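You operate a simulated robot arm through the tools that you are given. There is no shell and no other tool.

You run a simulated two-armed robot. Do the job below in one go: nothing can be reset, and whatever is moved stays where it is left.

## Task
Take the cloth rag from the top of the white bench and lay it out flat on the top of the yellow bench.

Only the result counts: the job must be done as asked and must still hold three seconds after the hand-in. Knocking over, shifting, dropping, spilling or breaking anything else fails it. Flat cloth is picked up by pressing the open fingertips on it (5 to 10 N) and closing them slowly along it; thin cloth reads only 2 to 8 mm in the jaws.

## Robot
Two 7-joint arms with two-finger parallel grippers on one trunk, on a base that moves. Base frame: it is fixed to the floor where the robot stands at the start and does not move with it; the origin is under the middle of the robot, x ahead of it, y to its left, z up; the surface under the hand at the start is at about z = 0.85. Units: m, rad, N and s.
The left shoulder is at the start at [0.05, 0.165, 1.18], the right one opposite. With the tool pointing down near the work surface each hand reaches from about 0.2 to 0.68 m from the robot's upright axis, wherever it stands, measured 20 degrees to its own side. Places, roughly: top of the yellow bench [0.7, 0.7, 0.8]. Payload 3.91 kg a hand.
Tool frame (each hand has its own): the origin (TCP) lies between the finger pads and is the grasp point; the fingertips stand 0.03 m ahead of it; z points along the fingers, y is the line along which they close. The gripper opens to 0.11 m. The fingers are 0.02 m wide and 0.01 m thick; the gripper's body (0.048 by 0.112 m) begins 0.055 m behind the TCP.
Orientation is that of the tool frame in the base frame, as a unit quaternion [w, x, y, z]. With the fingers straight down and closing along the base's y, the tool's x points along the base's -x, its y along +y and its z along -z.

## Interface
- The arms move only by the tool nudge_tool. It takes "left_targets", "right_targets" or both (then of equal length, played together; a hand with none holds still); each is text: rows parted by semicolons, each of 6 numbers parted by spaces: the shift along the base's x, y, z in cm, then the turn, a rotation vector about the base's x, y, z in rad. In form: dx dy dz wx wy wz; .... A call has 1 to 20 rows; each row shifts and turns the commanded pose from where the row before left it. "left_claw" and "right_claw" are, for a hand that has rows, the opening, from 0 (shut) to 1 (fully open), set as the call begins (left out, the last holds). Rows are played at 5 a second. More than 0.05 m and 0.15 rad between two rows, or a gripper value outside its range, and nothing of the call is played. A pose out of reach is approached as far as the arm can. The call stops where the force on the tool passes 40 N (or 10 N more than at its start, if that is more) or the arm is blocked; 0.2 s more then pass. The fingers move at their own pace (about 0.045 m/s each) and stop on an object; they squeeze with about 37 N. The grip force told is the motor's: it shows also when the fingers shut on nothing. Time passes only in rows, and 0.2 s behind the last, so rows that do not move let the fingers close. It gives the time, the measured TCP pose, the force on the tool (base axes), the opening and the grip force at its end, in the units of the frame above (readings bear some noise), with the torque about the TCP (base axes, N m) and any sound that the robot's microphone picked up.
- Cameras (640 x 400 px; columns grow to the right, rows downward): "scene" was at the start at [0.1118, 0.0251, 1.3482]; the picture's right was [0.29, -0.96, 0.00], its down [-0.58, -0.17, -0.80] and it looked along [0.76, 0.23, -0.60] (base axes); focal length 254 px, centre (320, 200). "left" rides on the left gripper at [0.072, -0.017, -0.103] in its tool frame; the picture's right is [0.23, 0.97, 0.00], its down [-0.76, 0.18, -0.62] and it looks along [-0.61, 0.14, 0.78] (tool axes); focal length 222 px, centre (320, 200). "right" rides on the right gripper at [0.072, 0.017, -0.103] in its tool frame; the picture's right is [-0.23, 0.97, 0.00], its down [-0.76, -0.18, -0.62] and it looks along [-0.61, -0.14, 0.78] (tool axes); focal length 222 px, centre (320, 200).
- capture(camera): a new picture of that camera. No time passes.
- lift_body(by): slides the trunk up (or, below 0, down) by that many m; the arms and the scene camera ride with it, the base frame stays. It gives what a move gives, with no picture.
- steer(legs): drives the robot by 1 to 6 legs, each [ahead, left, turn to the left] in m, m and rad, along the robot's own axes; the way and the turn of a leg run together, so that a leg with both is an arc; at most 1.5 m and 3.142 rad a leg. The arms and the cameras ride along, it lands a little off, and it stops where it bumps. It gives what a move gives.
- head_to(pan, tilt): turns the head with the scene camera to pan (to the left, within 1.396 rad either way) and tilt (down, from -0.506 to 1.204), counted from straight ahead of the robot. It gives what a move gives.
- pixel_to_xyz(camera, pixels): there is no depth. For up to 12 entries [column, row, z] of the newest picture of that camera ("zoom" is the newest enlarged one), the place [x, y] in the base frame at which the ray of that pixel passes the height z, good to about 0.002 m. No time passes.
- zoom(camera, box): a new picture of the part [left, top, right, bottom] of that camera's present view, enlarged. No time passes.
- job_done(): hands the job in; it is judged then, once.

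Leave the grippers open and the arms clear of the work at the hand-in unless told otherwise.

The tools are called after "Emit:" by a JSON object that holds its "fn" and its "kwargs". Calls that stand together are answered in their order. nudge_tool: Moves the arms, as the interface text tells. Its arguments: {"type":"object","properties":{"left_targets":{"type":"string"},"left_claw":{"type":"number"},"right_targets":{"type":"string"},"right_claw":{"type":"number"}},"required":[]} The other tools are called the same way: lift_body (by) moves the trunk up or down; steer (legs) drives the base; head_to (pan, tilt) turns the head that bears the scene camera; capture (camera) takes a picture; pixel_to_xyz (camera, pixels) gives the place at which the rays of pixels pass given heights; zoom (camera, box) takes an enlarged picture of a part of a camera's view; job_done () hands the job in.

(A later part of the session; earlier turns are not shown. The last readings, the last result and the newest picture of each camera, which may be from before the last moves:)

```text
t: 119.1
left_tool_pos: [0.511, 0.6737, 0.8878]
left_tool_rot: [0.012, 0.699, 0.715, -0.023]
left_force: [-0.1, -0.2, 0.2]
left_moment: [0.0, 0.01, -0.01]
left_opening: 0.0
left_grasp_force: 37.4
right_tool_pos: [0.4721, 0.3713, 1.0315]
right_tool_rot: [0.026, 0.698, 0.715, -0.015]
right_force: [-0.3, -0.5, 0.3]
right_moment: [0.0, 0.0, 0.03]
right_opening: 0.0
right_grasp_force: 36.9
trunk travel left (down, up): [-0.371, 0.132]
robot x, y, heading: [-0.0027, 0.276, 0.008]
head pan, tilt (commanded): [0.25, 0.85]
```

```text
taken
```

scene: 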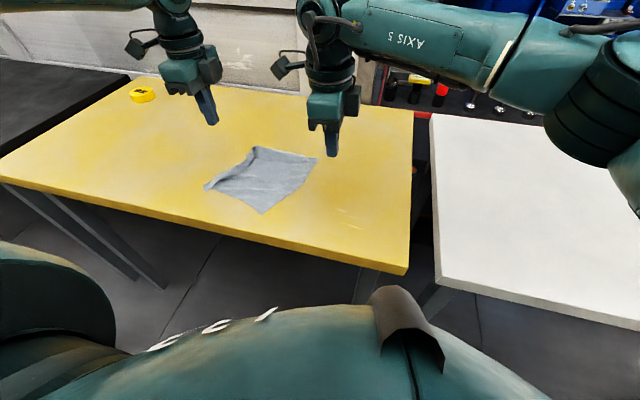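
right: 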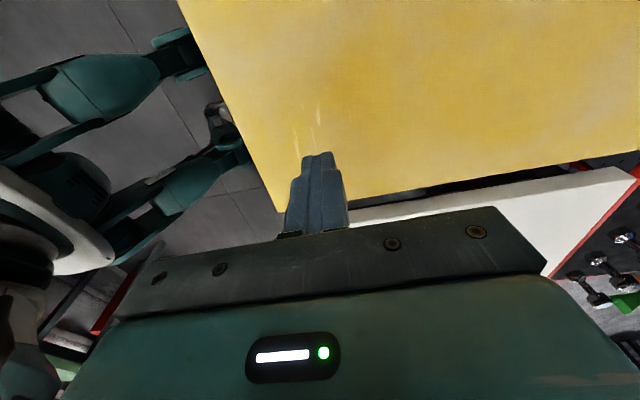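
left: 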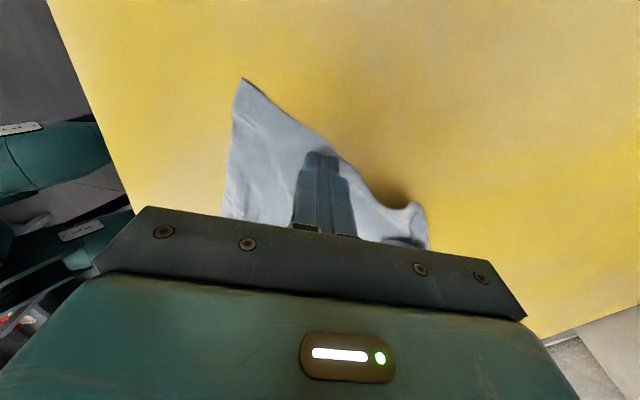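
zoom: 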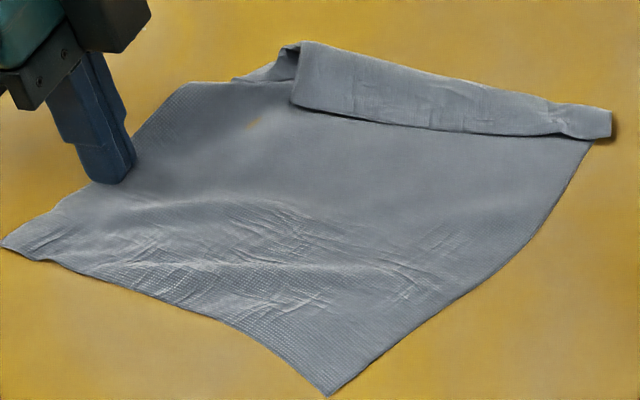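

That worked very well: the left strip has flipped outward and lies flat. Only the far band is left, folded toward me from (0.63, 0.63) to (0.63, 0.45). I'll do the same there with the right hand, which needs the robot further left to reach far enough. First I'll raise the left hand well clear.

Emit:
{"fn": "nudge_tool", "kwargs": {"left_targets": "0 0.5 1 0 0 0; 0 0 3 0 0 0; 0 0 4 0 0 0; 0 0 4 0 0 0; 0 0 4 0 0 0; 0 0 4 0 0 0"}}

Emit:
{"fn": "steer", "kwargs": {"legs": [[0, 0.35, 0]]}}

Emit:
{"fn": "head_to", "kwargs": {"pan": -0.15, "tilt": 0.85}}

Emit:
{"fn": "capture", "kwargs": {"camera": "scene"}}

```text
t: 120.5
left_tool_pos: [0.5091, 0.6764, 1.089]
left_tool_rot: [0.012, 0.699, 0.714, -0.024]
left_force: [0.5, -0.1, -0.1]
left_moment: [0.03, -0.01, 0.0]
left_opening: 0.0001
left_grasp_force: 36.8
right_tool_pos: [0.4714, 0.3711, 1.0317]
right_tool_rot: [0.027, 0.699, 0.714, -0.015]
right_force: [-0.2, -0.8, -0.1]
right_moment: [-0.03, 0.02, 0.02]
right_opening: 0.0
right_grasp_force: 37.0
trunk travel left (down, up): [-0.371, 0.132]
robot x, y, heading: [-0.0011, 0.2826, 0.002]
head pan, tilt (commanded): [0.25, 0.85]
```

```text
t: 124.1
left_tool_pos: [0.507, 1.0178, 1.0886]
left_tool_rot: [0.012, 0.698, 0.715, -0.023]
left_force: [-0.7, 1.0, -0.6]
left_moment: [0.0, 0.01, -0.01]
left_opening: 0.0
left_grasp_force: 37.0
right_tool_pos: [0.4695, 0.7137, 1.0308]
right_tool_rot: [0.026, 0.698, 0.716, -0.016]
right_force: [-0.2, -0.6, 0.6]
right_moment: [0.01, -0.01, 0.04]
right_opening: 0.0
right_grasp_force: 36.7
trunk travel left (down, up): [-0.371, 0.132]
robot x, y, heading: [-0.0065, 0.6206, 0.009]
head pan, tilt (commanded): [0.25, 0.85]
```

```text
t: 124.9
left_tool_pos: [0.5068, 1.0179, 1.0886]
left_tool_rot: [0.012, 0.698, 0.715, -0.024]
left_force: [-0.4, -0.1, 0.6]
left_moment: [-0.02, 0.01, -0.02]
left_opening: 0.0
left_grasp_force: 37.1
right_tool_pos: [0.4694, 0.7141, 1.0314]
right_tool_rot: [0.027, 0.698, 0.716, -0.015]
right_force: [-0.1, -1.0, -0.3]
right_moment: [-0.03, 0.01, 0.01]
right_opening: 0.0
right_grasp_force: 37.2
trunk travel left (down, up): [-0.371, 0.132]
robot x, y, heading: [-0.0026, 0.6187, 0.004]
head pan, tilt (commanded): [-0.15, 0.85]
```

```text
taken
```

scene: 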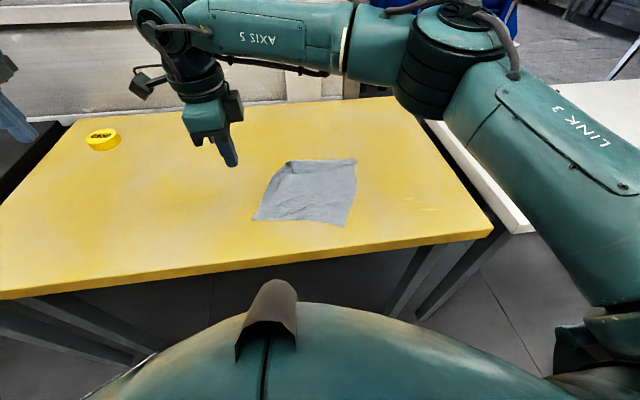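

The rag now shows clearly at (305,190). I'll zoom and get the coordinates of the far band.

Emit:
{"fn": "zoom", "kwargs": {"camera": "scene", "box": [242, 150, 370, 230]}}

```text
5.00 times, centred on (306, 190) of scene
```

zoom: 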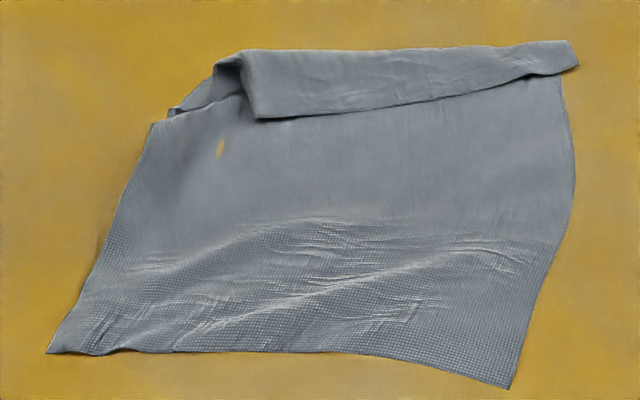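

Emit:
{"fn": "pixel_to_xyz", "kwargs": {"camera": "zoom", "pixels": [[48, 352, 0.85], [510, 388, 0.85], [155, 122, 0.852], [215, 60, 0.86], [245, 52, 0.87], [265, 117, 0.86], [400, 105, 0.858], [560, 70, 0.856], [575, 42, 0.865], [400, 50, 0.865], [572, 200, 0.85], [95, 250, 0.85]]}}

```text
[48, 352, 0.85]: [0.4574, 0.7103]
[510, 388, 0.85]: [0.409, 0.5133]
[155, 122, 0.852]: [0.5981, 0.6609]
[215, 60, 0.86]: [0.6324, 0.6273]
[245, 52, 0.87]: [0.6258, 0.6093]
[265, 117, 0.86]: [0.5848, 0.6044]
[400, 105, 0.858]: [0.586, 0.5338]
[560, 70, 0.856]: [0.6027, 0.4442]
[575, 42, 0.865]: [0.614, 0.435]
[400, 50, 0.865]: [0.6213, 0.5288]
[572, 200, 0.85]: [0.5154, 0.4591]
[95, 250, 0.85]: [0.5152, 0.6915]
```

The far band's free edge runs along x of about 0.585–0.60, facing me, with the fold at about 0.63. I'll turn the right wrist back so its two fingers form a rake across y, open them to about 8 cm, and position them just on my side of that edge.

Emit:
{"fn": "nudge_tool", "kwargs": {"right_targets": "0.75 -1.67 -0.3 0 0 0.143; 0.75 -1.67 -0.3 0 0 0.143; 0.75 -1.67 -0.3 0 0 0.143; 0.75 -1.67 -0.3 0 0 0.143; 0.75 -1.67 -0.3 0 0 0.143; 0.75 -1.67 -0.3 0 0 0.143; 0.75 -1.67 -0.3 0 0 0.143; 0.75 -1.67 -0.3 0 0 0.143; 0.75 -1.67 -0.3 0 0 0.143; 0.75 -1.67 -0.3 0 0 0.143; 0.75 -1.67 -0.3 0 0 0.143; 0 0 0 0 -0.1 0; 0 0 0 0 -0.1 0; 0 0 0 0 0 0", "right_claw": 0.7}}

Emit:
{"fn": "capture", "kwargs": {"camera": "right"}}

Emit:
{"fn": "capture", "kwargs": {"camera": "scene"}}

```text
t: 127.9
left_tool_pos: [0.5084, 1.0197, 1.0886]
left_tool_rot: [0.012, 0.698, 0.715, -0.023]
left_force: [-0.1, -0.3, -0.6]
left_moment: [0.03, 0.0, 0.01]
left_opening: 0.0
left_grasp_force: 37.3
right_tool_pos: [0.5526, 0.5295, 0.9984]
right_tool_rot: [0.13, -0.014, 0.991, 0.008]
right_force: [0.1, -0.1, -0.1]
right_moment: [0.0, 0.03, 0.03]
right_opening: 0.0769
right_grasp_force: 0.0
trunk travel left (down, up): [-0.371, 0.132]
robot x, y, heading: [-0.0005, 0.6226, 0.007]
head pan, tilt (commanded): [-0.15, 0.85]
```

```text
taken
```

right: 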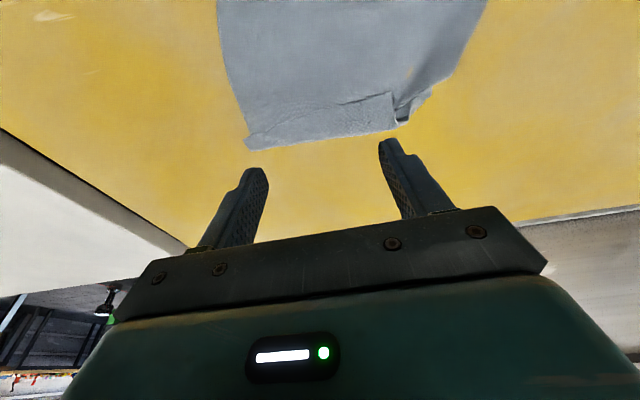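

```text
taken
```

scene: 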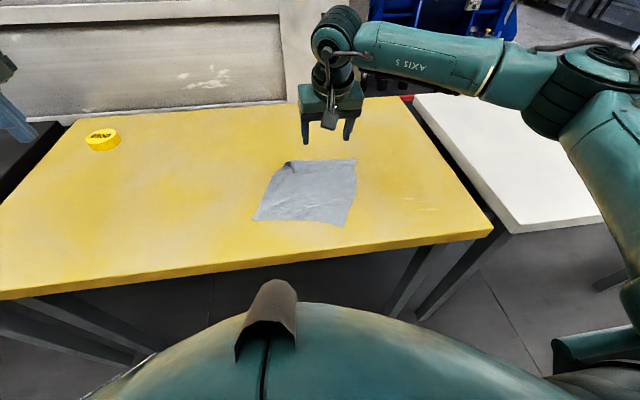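

Emit:
{"fn": "zoom", "kwargs": {"camera": "right", "box": [220, 40, 460, 190]}}

```text
2.67 times, centred on (340, 115) of right
```

zoom: 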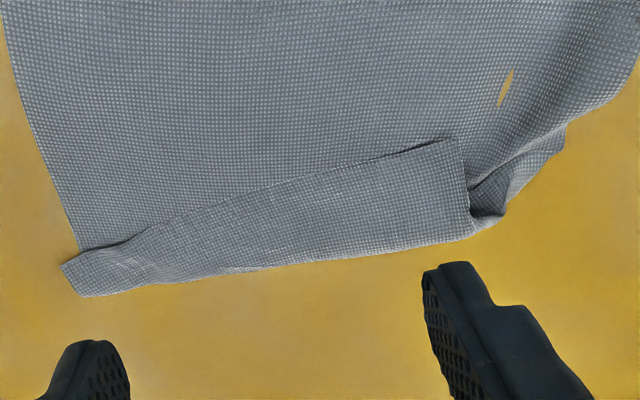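

Emit:
{"fn": "pixel_to_xyz", "kwargs": {"camera": "zoom", "pixels": [[455, 140, 0.86], [470, 215, 0.856], [95, 245, 0.855], [65, 265, 0.855], [300, 185, 0.858], [470, 240, 0.855], [280, 265, 0.855], [80, 295, 0.853], [560, 140, 0.853], [635, 70, 0.85]]}}

```text
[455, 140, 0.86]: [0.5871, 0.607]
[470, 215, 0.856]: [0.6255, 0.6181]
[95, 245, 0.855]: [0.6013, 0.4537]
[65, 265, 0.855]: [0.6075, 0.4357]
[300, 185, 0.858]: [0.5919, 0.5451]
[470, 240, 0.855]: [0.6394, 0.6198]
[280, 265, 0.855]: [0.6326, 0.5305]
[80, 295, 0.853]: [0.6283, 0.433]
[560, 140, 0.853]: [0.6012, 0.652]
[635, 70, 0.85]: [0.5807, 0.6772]
```

The far strip's true left corner is at (0.587, 0.607) and its fold line is at x of about 0.63. I'll lower the rake to just above the rag at (0.56, 0.545) and then sweep away from me.

Emit:
{"fn": "nudge_tool", "kwargs": {"right_targets": "0 0.8 -3.5 0 0 0; 0 0.7 -3.5 0 0 0; 0 0 -2.5 0 0 0; 0 0 -1.3 0 0 0; 0 0 0 0 0 0"}}

Emit:
{"fn": "zoom", "kwargs": {"camera": "scene", "box": [242, 140, 370, 220]}}

```text
t: 129.1
left_tool_pos: [0.5074, 1.0185, 1.0879]
left_tool_rot: [0.012, 0.698, 0.715, -0.023]
left_force: [-1.1, -0.3, 0.1]
left_moment: [0.0, 0.02, 0.01]
left_opening: 0.0
left_grasp_force: 37.3
right_tool_pos: [0.5508, 0.5454, 0.8931]
right_tool_rot: [0.129, -0.013, 0.992, 0.007]
right_force: [0.0, -0.1, -0.8]
right_moment: [0.01, 0.02, 0.02]
right_opening: 0.0769
right_grasp_force: 0.0
trunk travel left (down, up): [-0.371, 0.132]
robot x, y, heading: [-0.0022, 0.6176, 0.006]
head pan, tilt (commanded): [-0.15, 0.85]
```

```text
5.00 times, centred on (306, 180) of scene
```

zoom: 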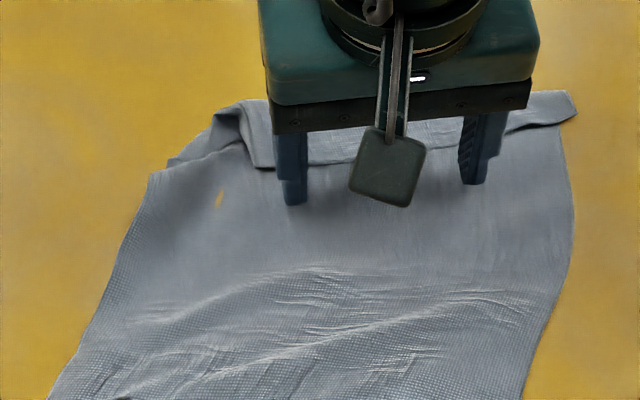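

The rake is just on my side of the band's edge. I'll drop 6 mm more, stopping just above the rag, and sweep 5 cm away from me.

Emit:
{"fn": "nudge_tool", "kwargs": {"right_targets": "0 0 -0.6 0 0 0; 0.6 0 0 0 0 0; 0.6 0 0 0 0 0; 0.6 0 0 0 0 0; 0.6 0 0 0 0 0; 0.6 0 0 0 0 0; 0.6 0 0 0 0 0; 0.6 0 0 0 0 0; 0.6 0 0 0 0 0; 0 0 0 0 0 0"}}

Emit:
{"fn": "zoom", "kwargs": {"camera": "scene", "box": [242, 140, 370, 220]}}

Emit:
{"fn": "capture", "kwargs": {"camera": "right"}}

```text
t: 131.3
left_tool_pos: [0.5071, 1.0192, 1.0888]
left_tool_rot: [0.011, 0.698, 0.715, -0.024]
left_force: [-0.4, -0.1, 0.2]
left_moment: [0.0, 0.02, 0.0]
left_opening: 0.0
left_grasp_force: 37.2
right_tool_pos: [0.5998, 0.5447, 0.8837]
right_tool_rot: [0.129, -0.014, 0.992, 0.006]
right_force: [0.1, 0.7, -0.1]
right_moment: [-0.02, 0.05, 0.0]
right_opening: 0.0772
right_grasp_force: 0.1
trunk travel left (down, up): [-0.371, 0.132]
robot x, y, heading: [-0.0034, 0.6223, 0.009]
head pan, tilt (commanded): [-0.15, 0.85]
```

```text
5.00 times, centred on (306, 180) of scene
```

zoom: 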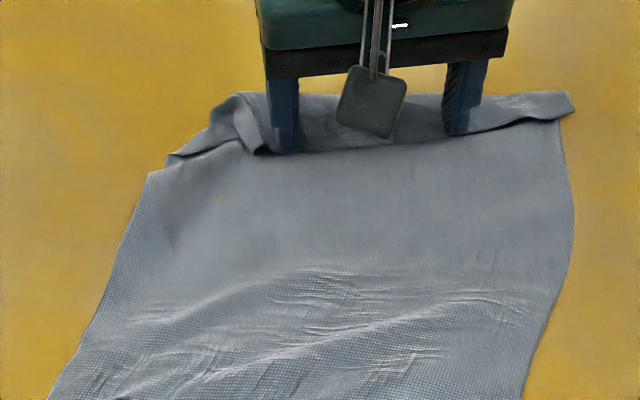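

```text
taken
```

right: 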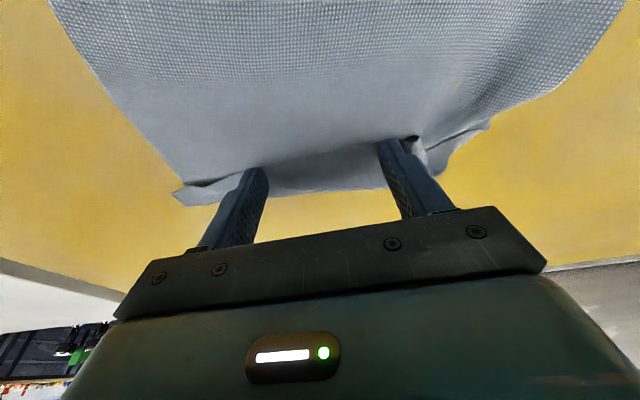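

The band's edge is moving away with the rake. Another 4.5 cm.

Emit:
{"fn": "nudge_tool", "kwargs": {"right_targets": "0.6 0 0.05 0 0 0; 0.6 0 0 0 0 0; 0.6 0 0 0 0 0; 0.6 0 0 0 0 0; 0.6 0 0 0 0 0; 0.6 0 0 0 0 0; 0.6 0 0 0 0 0; 0 0 0 0 0 0"}}

Emit:
{"fn": "zoom", "kwargs": {"camera": "scene", "box": [242, 130, 370, 210]}}

Emit:
{"fn": "capture", "kwargs": {"camera": "right"}}

```text
t: 133.1
left_tool_pos: [0.5072, 1.0203, 1.0889]
left_tool_rot: [0.011, 0.698, 0.715, -0.024]
left_force: [0.1, -0.8, -1.3]
left_moment: [-0.02, -0.02, 0.02]
left_opening: 0.0001
left_grasp_force: 36.6
right_tool_pos: [0.6414, 0.5452, 0.8853]
right_tool_rot: [0.129, -0.013, 0.992, 0.007]
right_force: [0.8, 0.6, -0.3]
right_moment: [0.03, 0.02, -0.03]
right_opening: 0.0767
right_grasp_force: 0.1
trunk travel left (down, up): [-0.371, 0.132]
robot x, y, heading: [-0.0042, 0.6183, 0.004]
head pan, tilt (commanded): [-0.15, 0.85]
```

```text
5.00 times, centred on (306, 170) of scene
```

zoom: 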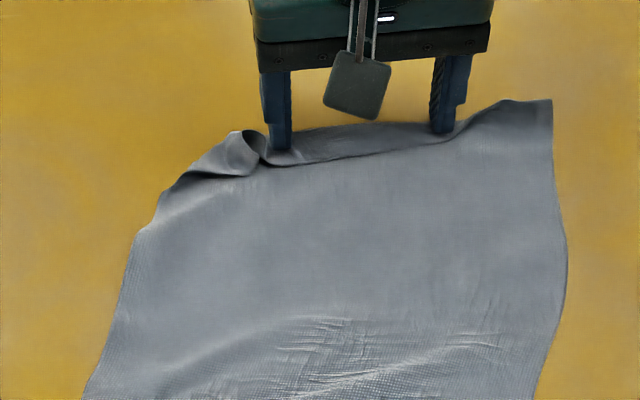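

```text
taken
```

right: 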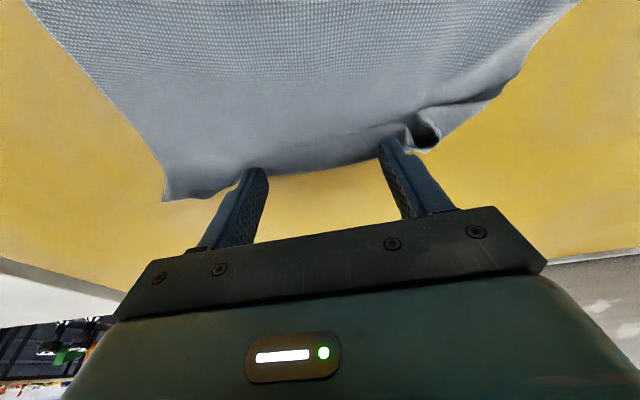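

The right part of the far strip has opened flat. I'll keep sweeping another 3.5 cm for the rest.

Emit:
{"fn": "nudge_tool", "kwargs": {"right_targets": "0.6 0 0.05 0 0 0; 0.6 0 0 0 0 0; 0.6 0 0 0 0 0; 0.6 0 0 0 0 0; 0.6 0 0 0 0 0; 0.6 0 0 0 0 0; 0 0 0 0 0 0"}}

Emit:
{"fn": "zoom", "kwargs": {"camera": "scene", "box": [242, 130, 370, 210]}}

Emit:
{"fn": "capture", "kwargs": {"camera": "right"}}

```text
t: 134.7
left_tool_pos: [0.5073, 1.0195, 1.0868]
left_tool_rot: [0.012, 0.699, 0.715, -0.023]
left_force: [0.0, 0.6, -0.5]
left_moment: [0.01, 0.01, -0.01]
left_opening: 0.0
left_grasp_force: 37.1
right_tool_pos: [0.6774, 0.5458, 0.886]
right_tool_rot: [0.128, -0.014, 0.992, 0.008]
right_force: [-0.8, 0.6, 0.1]
right_moment: [0.0, 0.03, 0.01]
right_opening: 0.077
right_grasp_force: 0.0
trunk travel left (down, up): [-0.371, 0.132]
robot x, y, heading: [-0.0021, 0.6211, 0.01]
head pan, tilt (commanded): [-0.15, 0.85]
```

```text
5.00 times, centred on (306, 170) of scene
```

zoom: 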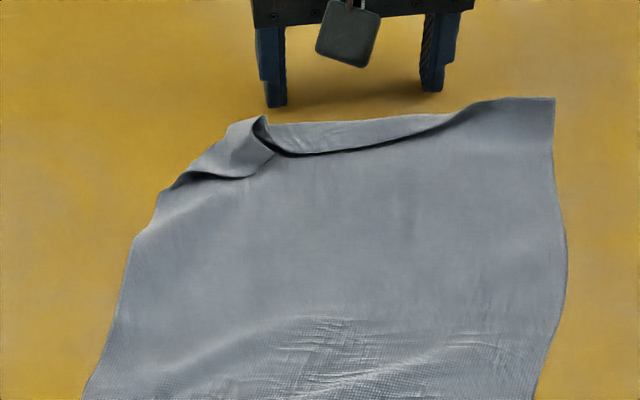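

```text
taken
```

right: 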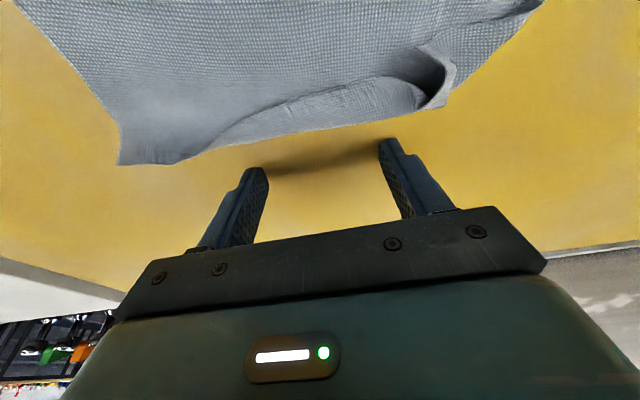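

The far-right corner is now open and flat; the left half of the band sprang back after the fingers passed. I'll lift, come back, and look for a second sweep aimed at the far-left part.

Emit:
{"fn": "nudge_tool", "kwargs": {"right_targets": "0 0 2 0 0 0; -1 0 4 0 0 0; -3 0 4 0 0 0; -4 0.5 2 0 0 0; -4 1 0 0 0 0; -1 1 0 0 0 0; 0 0 0 0 0 0"}}

Emit:
{"fn": "zoom", "kwargs": {"camera": "right", "box": [200, 40, 440, 190]}}

Emit:
{"fn": "zoom", "kwargs": {"camera": "scene", "box": [242, 140, 370, 220]}}

```text
t: 136.3
left_tool_pos: [0.5066, 1.0185, 1.0872]
left_tool_rot: [0.011, 0.698, 0.716, -0.023]
left_force: [-0.2, 0.6, 0.3]
left_moment: [0.01, 0.01, -0.01]
left_opening: 0.0
left_grasp_force: 37.4
right_tool_pos: [0.5477, 0.5706, 1.0049]
right_tool_rot: [0.128, -0.013, 0.992, 0.007]
right_force: [-0.2, 0.3, 0.2]
right_moment: [0.03, -0.02, 0.03]
right_opening: 0.0772
right_grasp_force: 0.0
trunk travel left (down, up): [-0.371, 0.132]
robot x, y, heading: [-0.0042, 0.6193, 0.002]
head pan, tilt (commanded): [-0.15, 0.85]
```

```text
2.67 times, centred on (320, 115) of right
```

zoom: 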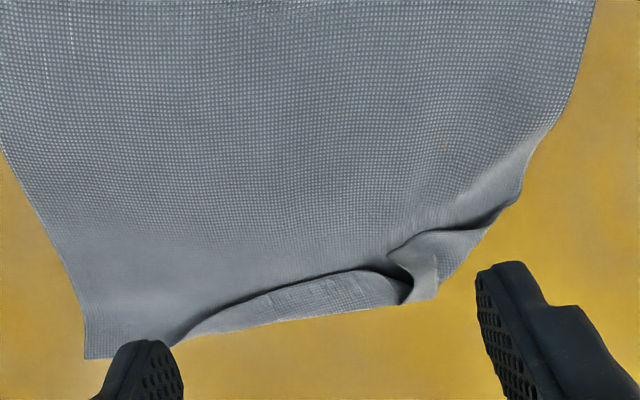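

```text
5.00 times, centred on (306, 180) of scene
```

zoom: 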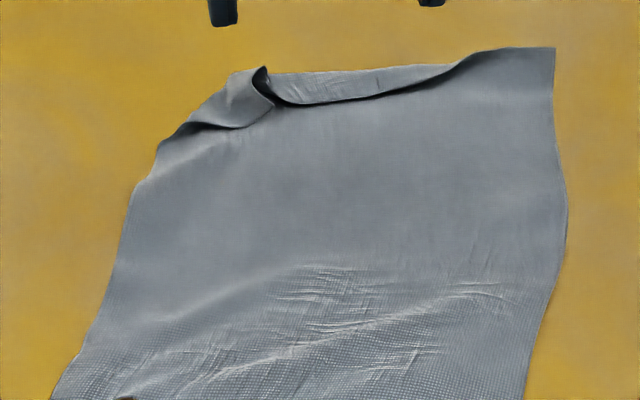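

Emit:
{"fn": "zoom", "kwargs": {"camera": "right", "box": [300, 100, 420, 175]}}

Emit:
{"fn": "pixel_to_xyz", "kwargs": {"camera": "right", "pixels": [[327.5, 133.75, 0.856], [346.25, 139.4, 0.862], [353.75, 148.75, 0.858], [312.5, 146.9, 0.86], [365, 150.6, 0.855], [395, 116.9, 0.854], [372.5, 130, 0.86], [275, 162, 0.853], [232, 174, 0.85]]}}

```text
5.33 times, centred on (360, 138) of right
```

zoom: 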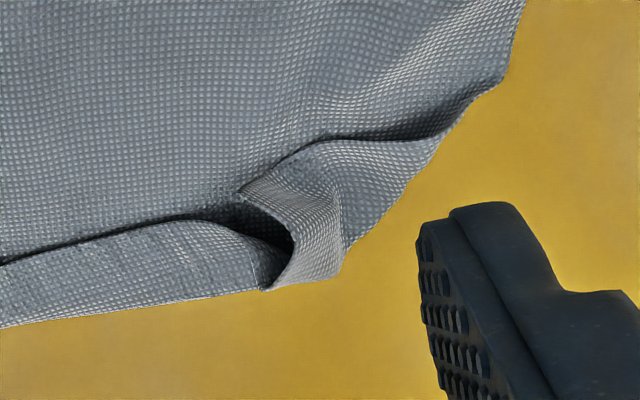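

```text
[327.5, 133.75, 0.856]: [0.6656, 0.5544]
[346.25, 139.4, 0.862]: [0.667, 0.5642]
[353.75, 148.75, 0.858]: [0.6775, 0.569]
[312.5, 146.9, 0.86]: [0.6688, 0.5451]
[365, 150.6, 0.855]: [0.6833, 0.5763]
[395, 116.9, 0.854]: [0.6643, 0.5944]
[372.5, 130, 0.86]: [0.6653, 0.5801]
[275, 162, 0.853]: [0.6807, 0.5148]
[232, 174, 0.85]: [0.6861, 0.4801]
```

Emit:
{"fn": "pixel_to_xyz", "kwargs": {"camera": "scene", "pixels": [[295, 156, 0.862], [289, 155, 0.855], [352.8, 149.6, 0.85], [275, 167.5, 0.855], [270, 176, 0.85], [318, 159, 0.857], [334, 153, 0.855]]}}

Emit:
{"fn": "pixel_to_xyz", "kwargs": {"camera": "zoom", "pixels": [[240, 195, 0.86], [265, 288, 0.856], [335, 275, 0.856], [505, 80, 0.854], [290, 240, 0.865], [0, 265, 0.856], [320, 140, 0.86]]}}

```text
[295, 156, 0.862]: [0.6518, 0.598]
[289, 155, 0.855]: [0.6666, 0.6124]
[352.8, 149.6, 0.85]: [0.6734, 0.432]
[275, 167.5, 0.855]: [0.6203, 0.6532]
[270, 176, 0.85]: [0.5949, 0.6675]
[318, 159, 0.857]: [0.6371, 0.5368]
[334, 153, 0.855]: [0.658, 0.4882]
```

```text
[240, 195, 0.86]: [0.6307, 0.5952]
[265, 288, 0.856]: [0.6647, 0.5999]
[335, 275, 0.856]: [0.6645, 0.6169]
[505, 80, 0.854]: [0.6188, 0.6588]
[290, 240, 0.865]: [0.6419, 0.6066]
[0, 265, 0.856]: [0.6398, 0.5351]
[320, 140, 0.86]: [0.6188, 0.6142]
```

The far-left corner is a dog-ear with its free tip at about (0.631, 0.595). I'll close the right fingers, lower them just inside that tip at (0.617, 0.583), and sweep diagonally out toward far-left.

Emit:
{"fn": "nudge_tool", "kwargs": {"right_targets": "2 0.4 0 0 0 0; 2 0.4 0 0 0 0; 2 0.4 -2 0 0 0; 0 0 -4 0 0 0; 0 0 -3.5 0 0 0; 0 0 -1.5 0 0 0; 0 0 0 0 0 0", "right_claw": 0.0}}

Emit:
{"fn": "zoom", "kwargs": {"camera": "scene", "box": [262, 136, 342, 186]}}

Emit:
{"fn": "zoom", "kwargs": {"camera": "right", "box": [240, 70, 440, 195]}}

```text
t: 137.9
left_tool_pos: [0.507, 1.0188, 1.0884]
left_tool_rot: [0.012, 0.698, 0.715, -0.023]
left_force: [-0.5, 0.1, -0.6]
left_moment: [0.01, 0.02, 0.03]
left_opening: 0.0001
left_grasp_force: 37.1
right_tool_pos: [0.6075, 0.5815, 0.8961]
right_tool_rot: [0.129, -0.013, 0.992, 0.006]
right_force: [0.2, -0.8, -0.4]
right_moment: [0.01, 0.03, 0.02]
right_opening: 0.0
right_grasp_force: 37.1
trunk travel left (down, up): [-0.371, 0.132]
robot x, y, heading: [-0.0061, 0.6204, -0.0]
head pan, tilt (commanded): [-0.15, 0.85]
```

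```text
8.00 times, centred on (302, 161) of scene
```

zoom: 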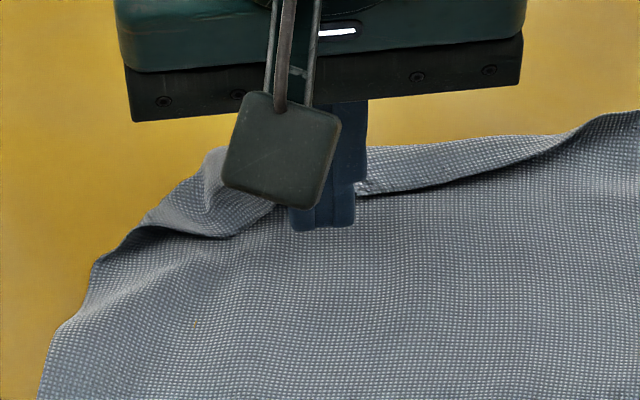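

```text
3.20 times, centred on (340, 132) of right
```

zoom: 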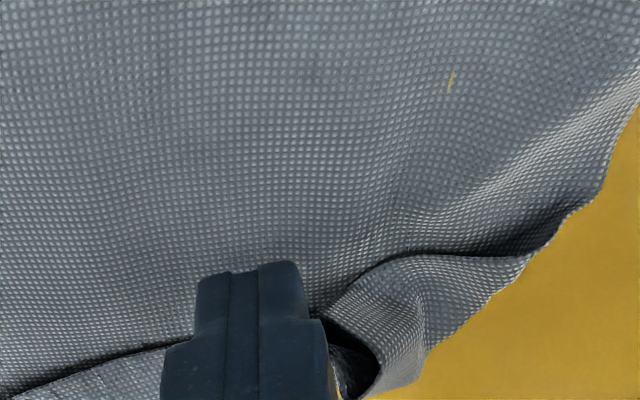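

The fingertips are just inside the dog-ear. I'll lower 9 mm and sweep diagonally outward.

Emit:
{"fn": "nudge_tool", "kwargs": {"right_targets": "0 0 -0.9 0 0 0; 0.4 0.4 0 0 0 0; 0.4 0.4 0 0 0 0; 0.4 0.4 0 0 0 0; 0.4 0.4 0 0 0 0; 0.4 0.4 0 0 0 0; 0.4 0.4 0 0 0 0; 0.4 0.4 0 0 0 0; 0.4 0.4 0 0 0 0; 0 0 0 0 0 0"}}

Emit:
{"fn": "zoom", "kwargs": {"camera": "scene", "box": [262, 130, 342, 180]}}

Emit:
{"fn": "zoom", "kwargs": {"camera": "right", "box": [240, 70, 440, 195]}}

```text
t: 140.1
left_tool_pos: [0.5073, 1.0195, 1.0871]
left_tool_rot: [0.011, 0.699, 0.715, -0.023]
left_force: [0.2, -0.4, 0.1]
left_moment: [0.01, -0.03, 0.02]
left_opening: 0.0
left_grasp_force: 36.8
right_tool_pos: [0.6407, 0.6133, 0.8877]
right_tool_rot: [0.128, -0.014, 0.992, 0.008]
right_force: [0.5, 0.2, -0.7]
right_moment: [-0.01, 0.01, -0.01]
right_opening: 0.0
right_grasp_force: 36.8
trunk travel left (down, up): [-0.371, 0.132]
robot x, y, heading: [-0.0041, 0.6205, 0.005]
head pan, tilt (commanded): [-0.15, 0.85]
```

```text
8.00 times, centred on (302, 155) of scene
```

zoom: 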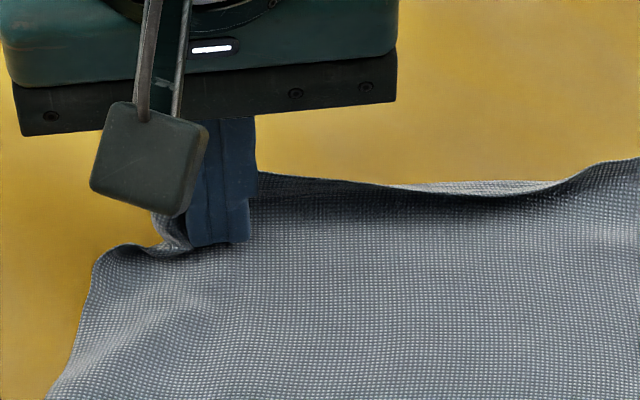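

```text
3.20 times, centred on (340, 132) of right
```

zoom: 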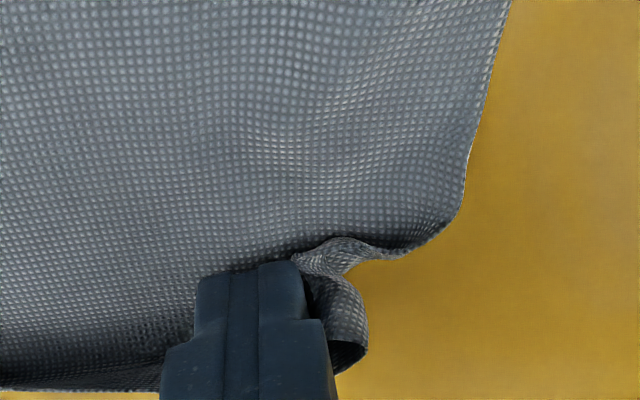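

It's opening outward. Continuing 4 cm.

Emit:
{"fn": "nudge_tool", "kwargs": {"right_targets": "0.4 0.4 0 0 0 0; 0.4 0.4 0 0 0 0; 0.4 0.4 0 0 0 0; 0.4 0.4 0 0 0 0; 0.4 0.4 0 0 0 0; 0.4 0.4 0 0 0 0; 0.4 0.4 0 0 0 0; 0 0 0 0 0 0"}}

Emit:
{"fn": "zoom", "kwargs": {"camera": "scene", "box": [262, 130, 342, 180]}}

Emit:
{"fn": "zoom", "kwargs": {"camera": "right", "box": [200, 20, 440, 170]}}

```text
t: 141.9
left_tool_pos: [0.5071, 1.0193, 1.087]
left_tool_rot: [0.012, 0.698, 0.715, -0.023]
left_force: [-0.5, 0.4, 0.7]
left_moment: [-0.01, -0.01, 0.03]
left_opening: 0.0
left_grasp_force: 37.2
right_tool_pos: [0.6543, 0.6319, 0.8862]
right_tool_rot: [0.129, -0.014, 0.992, 0.007]
right_force: [-0.2, 0.1, -0.4]
right_moment: [0.01, 0.03, 0.03]
right_opening: 0.0001
right_grasp_force: 36.7
right hand out of reach, approached as far as the arm can: row 5, 6, 7
trunk travel left (down, up): [-0.371, 0.132]
robot x, y, heading: [-0.003, 0.6194, 0.011]
head pan, tilt (commanded): [-0.15, 0.85]
```

```text
8.00 times, centred on (302, 155) of scene
```

zoom: 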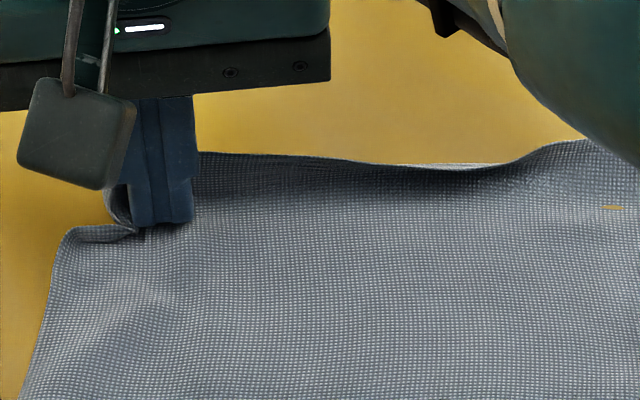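

```text
2.67 times, centred on (320, 95) of right
```

zoom: 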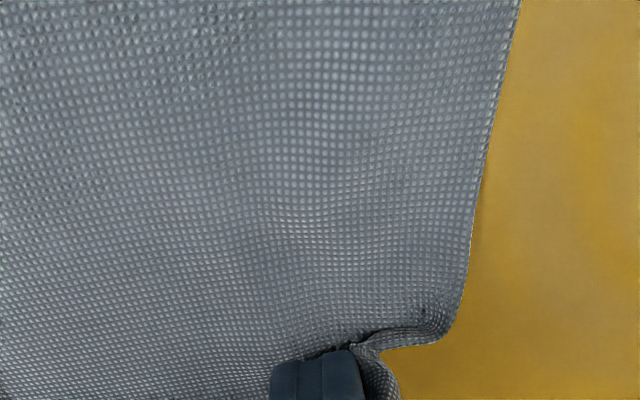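

The right arm reached its limit there. I'll lift the hand straight up and see how the corner has settled.

Emit:
{"fn": "nudge_tool", "kwargs": {"right_targets": "0 0 2 0 0 0; 0 0 4 0 0 0; -3 0 4 0 0 0; -4 -2 2 0 0 0; -4 -3 0 0 0 0; 0 0 0 0 0 0"}}

Emit:
{"fn": "capture", "kwargs": {"camera": "scene"}}

Emit:
{"fn": "zoom", "kwargs": {"camera": "scene", "box": [242, 140, 370, 220]}}

Emit:
{"fn": "capture", "kwargs": {"camera": "right"}}

```text
t: 143.3
left_tool_pos: [0.5071, 1.0189, 1.0881]
left_tool_rot: [0.011, 0.697, 0.716, -0.023]
left_force: [0.3, -0.9, 0.2]
left_moment: [0.02, 0.03, 0.01]
left_opening: 0.0
left_grasp_force: 37.1
right_tool_pos: [0.5436, 0.5811, 1.0079]
right_tool_rot: [0.129, -0.013, 0.992, 0.006]
right_force: [0.1, 0.2, 0.0]
right_moment: [0.01, 0.0, 0.0]
right_opening: 0.0001
right_grasp_force: 36.9
trunk travel left (down, up): [-0.371, 0.132]
robot x, y, heading: [-0.0016, 0.6185, 0.007]
head pan, tilt (commanded): [-0.15, 0.85]
```

```text
taken
```

scene: 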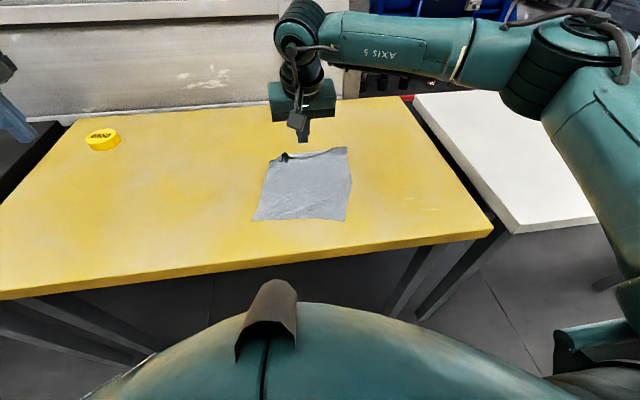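

```text
5.00 times, centred on (306, 180) of scene
```

zoom: 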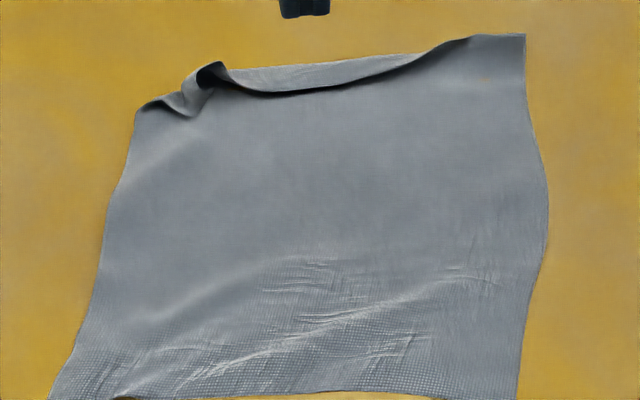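

```text
taken
```

right: 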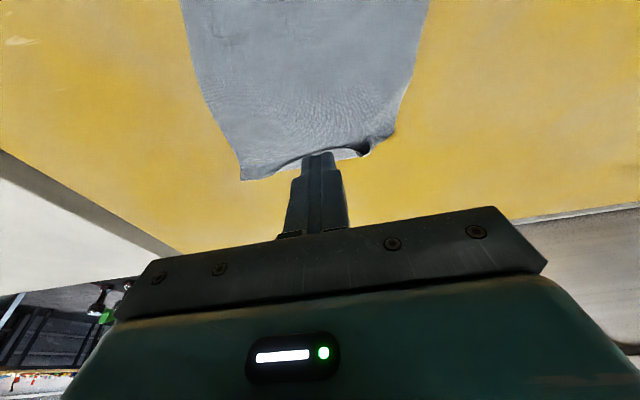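

Much flatter. A narrow curl remains along the left two thirds of the far edge. I'll shift the robot 8 cm further left so the right hand can sweep a bit further out there.

Emit:
{"fn": "steer", "kwargs": {"legs": [[0, 0.08, 0]]}}

Emit:
{"fn": "capture", "kwargs": {"camera": "right"}}

Emit:
{"fn": "zoom", "kwargs": {"camera": "right", "box": [90, 60, 330, 210]}}

```text
t: 144.7
left_tool_pos: [0.5074, 1.0993, 1.0883]
left_tool_rot: [0.011, 0.698, 0.715, -0.023]
left_force: [0.1, -0.3, -0.3]
left_moment: [-0.02, -0.02, -0.02]
left_opening: 0.0002
left_grasp_force: 36.6
right_tool_pos: [0.5437, 0.6598, 1.0073]
right_tool_rot: [0.129, -0.014, 0.991, 0.007]
right_force: [-0.3, 0.1, -0.5]
right_moment: [0.02, 0.0, 0.01]
right_opening: 0.0
right_grasp_force: 37.5
trunk travel left (down, up): [-0.371, 0.132]
robot x, y, heading: [-0.0063, 0.7011, 0.005]
head pan, tilt (commanded): [-0.15, 0.85]
```

```text
taken
```

right: 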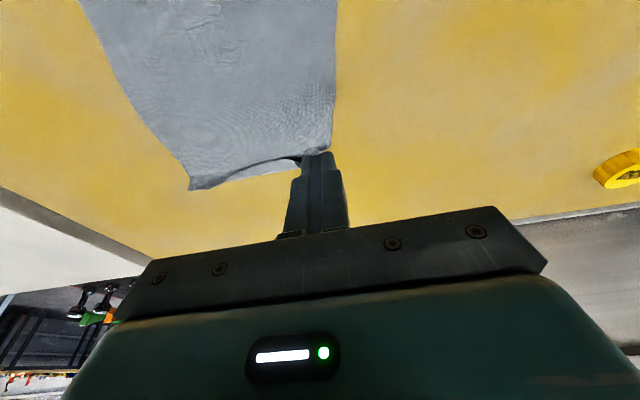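

```text
2.67 times, centred on (210, 135) of right
```

zoom: 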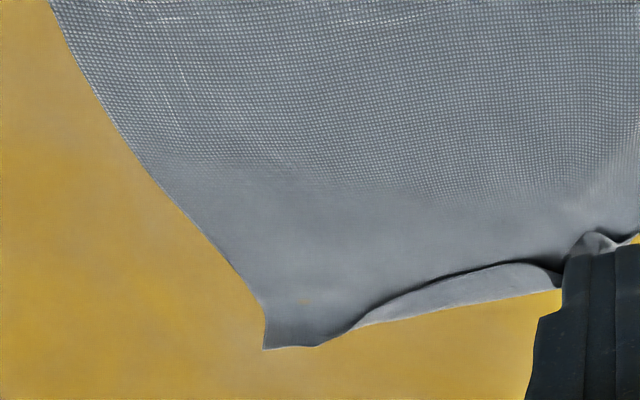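

Emit:
{"fn": "pixel_to_xyz", "kwargs": {"camera": "zoom", "pixels": [[265, 345, 0.85], [320, 345, 0.85], [400, 290, 0.858], [480, 265, 0.86], [540, 270, 0.86], [550, 288, 0.855], [450, 305, 0.853], [590, 238, 0.86], [637, 235, 0.855]]}}

```text
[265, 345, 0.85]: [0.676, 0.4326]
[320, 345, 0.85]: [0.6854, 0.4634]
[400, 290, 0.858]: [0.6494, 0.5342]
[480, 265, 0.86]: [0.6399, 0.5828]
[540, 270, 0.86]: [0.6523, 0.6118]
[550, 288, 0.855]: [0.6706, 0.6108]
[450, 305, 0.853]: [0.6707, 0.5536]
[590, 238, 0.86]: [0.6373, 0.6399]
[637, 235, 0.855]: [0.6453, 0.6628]
```

The far fold is at x of about 0.67, with its free edge at about 0.645. I'll rake it once more: fingers about 6.5 cm apart, centred at y = 0.578, starting from x of about 0.61.

Emit:
{"fn": "nudge_tool", "kwargs": {"right_targets": "1 -2 0 0 0 0; 2 -2 0 0 0 0; 2 -2 -2 0 0 0; 1.0 -2.2 -3 0 0 0; 0 0 -3 0 0 0; 0 0 -3 0 0 0; 0 0 0 0 0 0", "right_claw": 0.6}}

Emit:
{"fn": "zoom", "kwargs": {"camera": "right", "box": [190, 50, 430, 200]}}

```text
t: 146.3
left_tool_pos: [0.507, 1.0984, 1.087]
left_tool_rot: [0.012, 0.698, 0.716, -0.023]
left_force: [0.6, -0.3, 0.2]
left_moment: [0.0, 0.0, 0.02]
left_opening: 0.0
left_grasp_force: 36.8
right_tool_pos: [0.6047, 0.5791, 0.9001]
right_tool_rot: [0.129, -0.014, 0.991, 0.007]
right_force: [0.8, 0.9, 0.0]
right_moment: [0.0, -0.01, -0.01]
right_opening: 0.066
right_grasp_force: 0.2
trunk travel left (down, up): [-0.371, 0.132]
robot x, y, heading: [-0.0097, 0.6969, 0.004]
head pan, tilt (commanded): [-0.15, 0.85]
```

```text
2.67 times, centred on (310, 125) of right
```

zoom: 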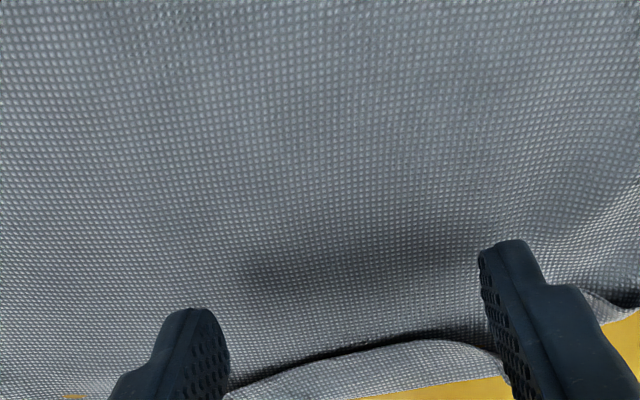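

Both fingers are on my side of the free edge. I'll lower to just above the rag and sweep away 7 cm.

Emit:
{"fn": "nudge_tool", "kwargs": {"right_targets": "0 0 -0.9 0 0 0; 0 0 -0.5 0 0 0; 0.6 0 0 0 0 0; 0.6 0 0 0 0 0; 0.6 0 0 0 0 0; 0.6 0 0 0 0 0; 0.6 0 0 0 0 0; 0.6 0 0 0 0 0; 0.6 0 0 0 0 0; 0.6 0 0 0 0 0; 0.6 0 0 0 0 0; 0.6 0 0 0 0 0; 0 0 0 0 0 0"}}

Emit:
{"fn": "zoom", "kwargs": {"camera": "right", "box": [190, 50, 430, 200]}}

Emit:
{"fn": "zoom", "kwargs": {"camera": "scene", "box": [280, 130, 408, 210]}}

```text
t: 149.1
left_tool_pos: [0.5075, 1.0977, 1.0875]
left_tool_rot: [0.011, 0.699, 0.715, -0.023]
left_force: [0.3, 1.3, 0.2]
left_moment: [-0.03, 0.01, 0.0]
left_opening: 0.0
left_grasp_force: 36.5
right_tool_pos: [0.6633, 0.5772, 0.8838]
right_tool_rot: [0.129, -0.013, 0.992, 0.008]
right_force: [-0.1, 0.8, 0.7]
right_moment: [0.01, 0.04, 0.01]
right_opening: 0.0661
right_grasp_force: 0.1
trunk travel left (down, up): [-0.371, 0.132]
robot x, y, heading: [-0.0056, 0.6974, 0.003]
head pan, tilt (commanded): [-0.15, 0.85]
```

```text
2.67 times, centred on (310, 125) of right
```

zoom: 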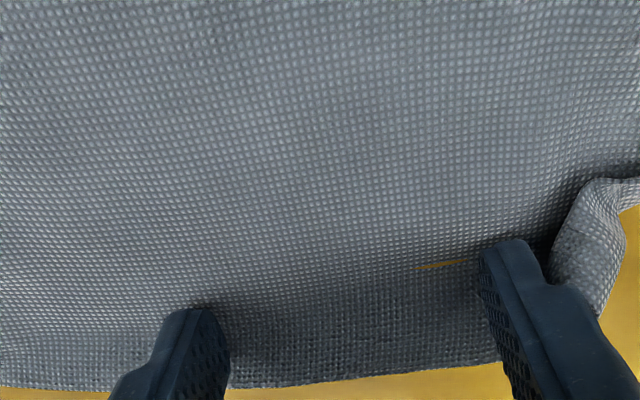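

```text
5.00 times, centred on (344, 170) of scene
```

zoom: 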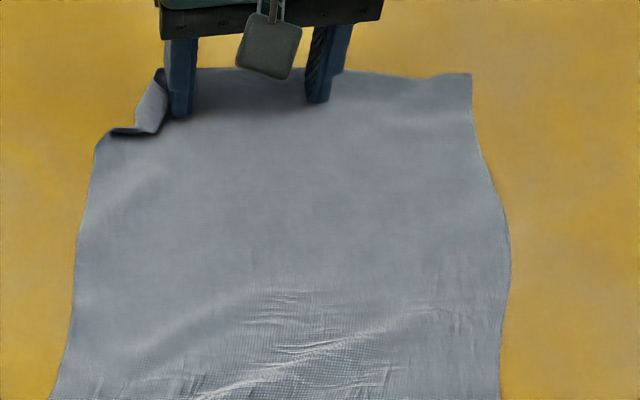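

The far edge has flipped open along almost its whole length; only the far-left corner is still turned in. I'll go on another 1.5 cm and lift straight up.

Emit:
{"fn": "nudge_tool", "kwargs": {"right_targets": "0.5 0 0 0 0 0; 0.5 0 0 0 0 0; 0.5 0 0 0 0 0; 0 0 0 0 0 0; 0 0 1 0 0 0; 0 0 3 0 0 0; 0 0 4 0 0 0; -3 0 3 0 0 0; -3 0 0 0 0 0; -3 0 0 0 0 0; 0 0 0 0 0 0"}}

Emit:
{"fn": "zoom", "kwargs": {"camera": "scene", "box": [270, 130, 398, 210]}}

Emit:
{"fn": "capture", "kwargs": {"camera": "right"}}

Emit:
{"fn": "zoom", "kwargs": {"camera": "right", "box": [200, 50, 440, 200]}}

```text
t: 151.5
left_tool_pos: [0.507, 1.0978, 1.0894]
left_tool_rot: [0.012, 0.698, 0.716, -0.024]
left_force: [-0.1, -0.5, -0.5]
left_moment: [0.0, 0.01, 0.01]
left_opening: 0.0
left_grasp_force: 36.7
right_tool_pos: [0.5893, 0.5788, 0.9929]
right_tool_rot: [0.129, -0.014, 0.992, 0.007]
right_force: [0.4, -0.1, 0.7]
right_moment: [0.01, 0.02, -0.03]
right_opening: 0.0661
right_grasp_force: 0.1
trunk travel left (down, up): [-0.371, 0.132]
robot x, y, heading: [-0.0048, 0.6974, 0.011]
head pan, tilt (commanded): [-0.15, 0.85]
```

```text
5.00 times, centred on (334, 170) of scene
```

zoom: 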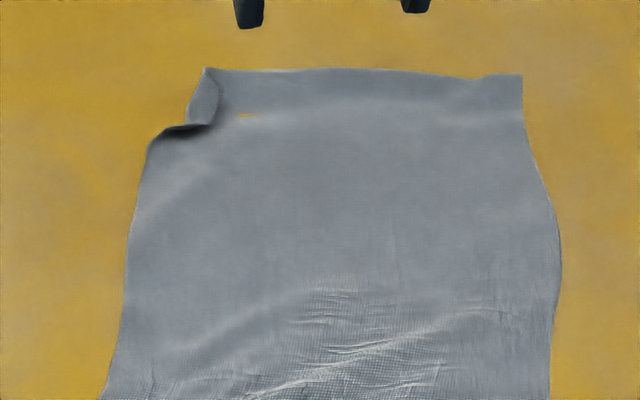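

```text
taken
```

right: 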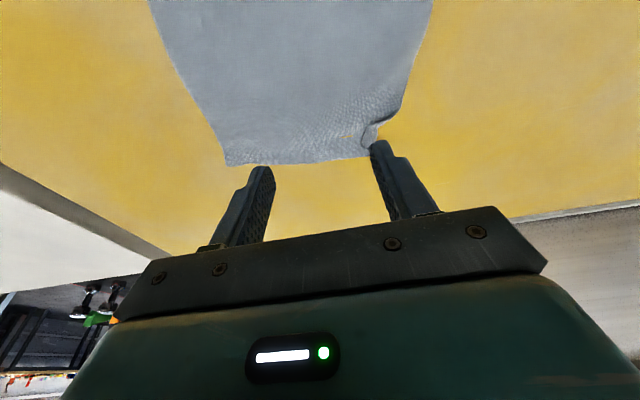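

```text
2.67 times, centred on (320, 125) of right
```

zoom: 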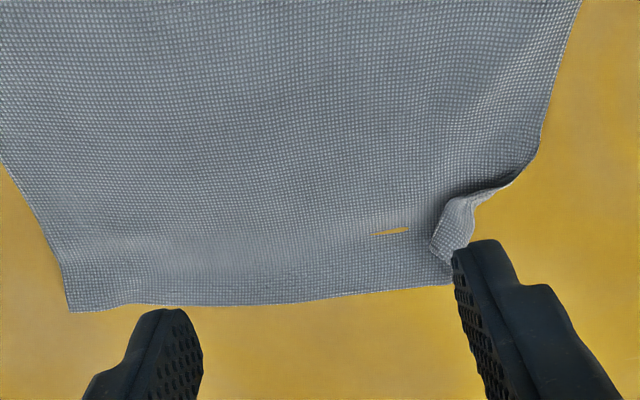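

Only a small dog-ear at the far-left corner is left. Locating it:

Emit:
{"fn": "pixel_to_xyz", "kwargs": {"camera": "zoom", "pixels": [[430, 245, 0.858], [475, 190, 0.858], [540, 150, 0.852], [450, 280, 0.853], [470, 250, 0.855], [70, 310, 0.85], [300, 300, 0.85]]}}

Emit:
{"fn": "zoom", "kwargs": {"camera": "right", "box": [330, 90, 426, 150]}}

```text
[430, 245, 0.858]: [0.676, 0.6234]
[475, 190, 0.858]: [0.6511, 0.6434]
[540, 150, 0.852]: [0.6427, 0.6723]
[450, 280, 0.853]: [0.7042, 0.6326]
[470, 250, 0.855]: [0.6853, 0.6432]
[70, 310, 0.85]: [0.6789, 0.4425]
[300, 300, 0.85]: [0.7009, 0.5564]
```

```text
6.67 times, centred on (378, 120) of right
```

zoom: 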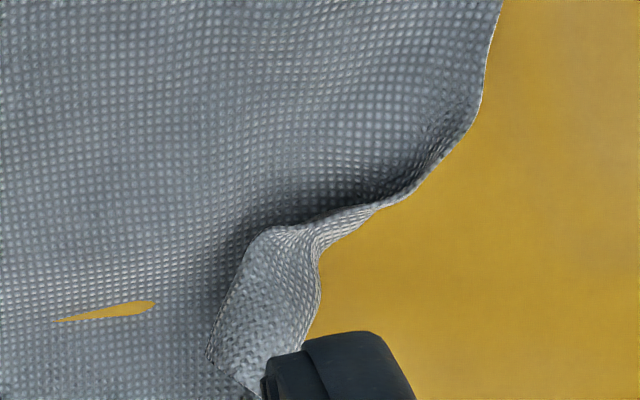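

I'll close the right fingers, lower them just inside the dog-ear at (0.655, 0.607), and sweep left and slightly away.

Emit:
{"fn": "nudge_tool", "kwargs": {"right_targets": "2 1 0 0 0 0; 2 1 0 0 0 0; 1.8 0.8 -2 0 0 0; 0 0 -3.5 0 0 0; 0 0 -3.5 0 0 0; 0 0 -1.4 0 0 0; 0 0 0 0 0 0", "right_claw": 0.0}}

Emit:
{"fn": "zoom", "kwargs": {"camera": "right", "box": [240, 80, 440, 205]}}

```text
t: 153.1
left_tool_pos: [0.5062, 1.0982, 1.0875]
left_tool_rot: [0.011, 0.697, 0.716, -0.023]
left_force: [-0.2, 0.1, -0.7]
left_moment: [0.02, -0.01, 0.02]
left_opening: 0.0003
left_grasp_force: 36.6
right_tool_pos: [0.6474, 0.6057, 0.8906]
right_tool_rot: [0.13, -0.014, 0.991, 0.007]
right_force: [-0.3, 0.0, 0.3]
right_moment: [0.03, 0.0, -0.03]
right_opening: 0.0
right_grasp_force: 37.3
trunk travel left (down, up): [-0.371, 0.132]
robot x, y, heading: [-0.0059, 0.6948, 0.005]
head pan, tilt (commanded): [-0.15, 0.85]
```

```text
3.20 times, centred on (340, 142) of right
```

zoom: 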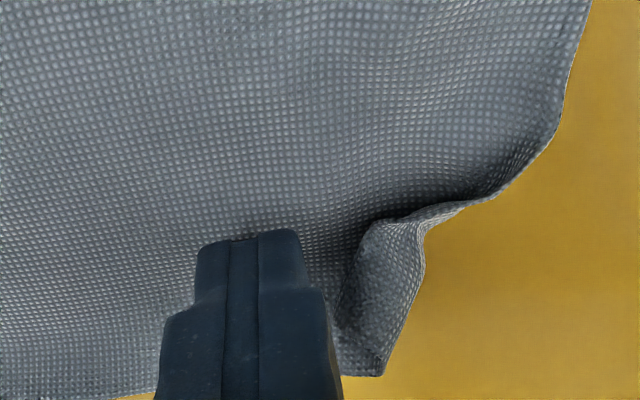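

The fingers are just inside the flap. Lowering 5 mm and sweeping left 6 cm.

Emit:
{"fn": "nudge_tool", "kwargs": {"right_targets": "0 0 -0.5 0 0 0; 0.12 0.5 0 0 0 0; 0.12 0.5 0 0 0 0; 0.12 0.5 0 0 0 0; 0.12 0.5 0 0 0 0; 0.12 0.5 0 0 0 0; 0.12 0.5 0 0 0 0; 0.12 0.5 0 0 0 0; 0.12 0.5 0 0 0 0; 0.12 0.5 0 0 0 0; 0.12 0.5 0 0 0 0; 0.12 0.5 0 0 0 0; 0.12 0.5 0 0 0 0; 0 0 0 0 0 0"}}

Emit:
{"fn": "zoom", "kwargs": {"camera": "right", "box": [240, 80, 440, 205]}}

Emit:
{"fn": "zoom", "kwargs": {"camera": "scene", "box": [270, 130, 398, 210]}}

```text
t: 156.1
left_tool_pos: [0.5065, 1.0984, 1.0878]
left_tool_rot: [0.011, 0.698, 0.715, -0.023]
left_force: [-0.3, 0.5, -0.4]
left_moment: [0.01, -0.01, -0.02]
left_opening: 0.0
left_grasp_force: 37.2
right_tool_pos: [0.6604, 0.6668, 0.8848]
right_tool_rot: [0.129, -0.014, 0.992, 0.008]
right_force: [0.2, 0.1, -0.2]
right_moment: [-0.01, 0.02, -0.04]
right_opening: 0.0
right_grasp_force: 37.6
trunk travel left (down, up): [-0.371, 0.132]
robot x, y, heading: [-0.0035, 0.7006, 0.003]
head pan, tilt (commanded): [-0.15, 0.85]
```

```text
3.20 times, centred on (340, 142) of right
```

zoom: 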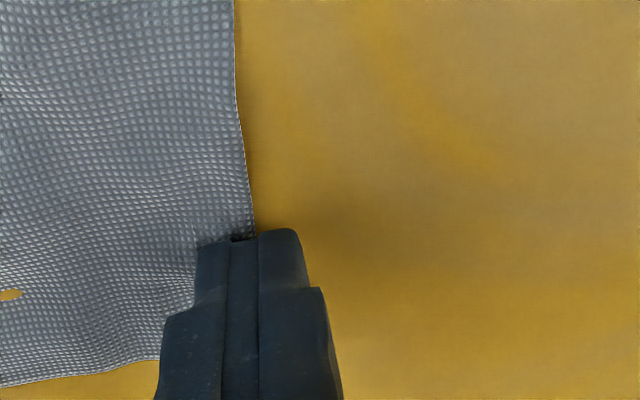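

```text
5.00 times, centred on (334, 170) of scene
```

zoom: 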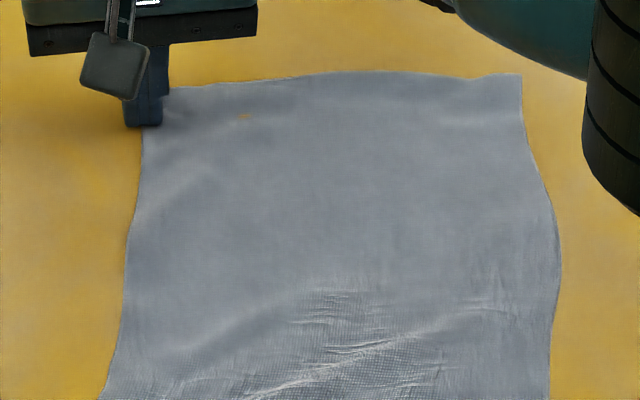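

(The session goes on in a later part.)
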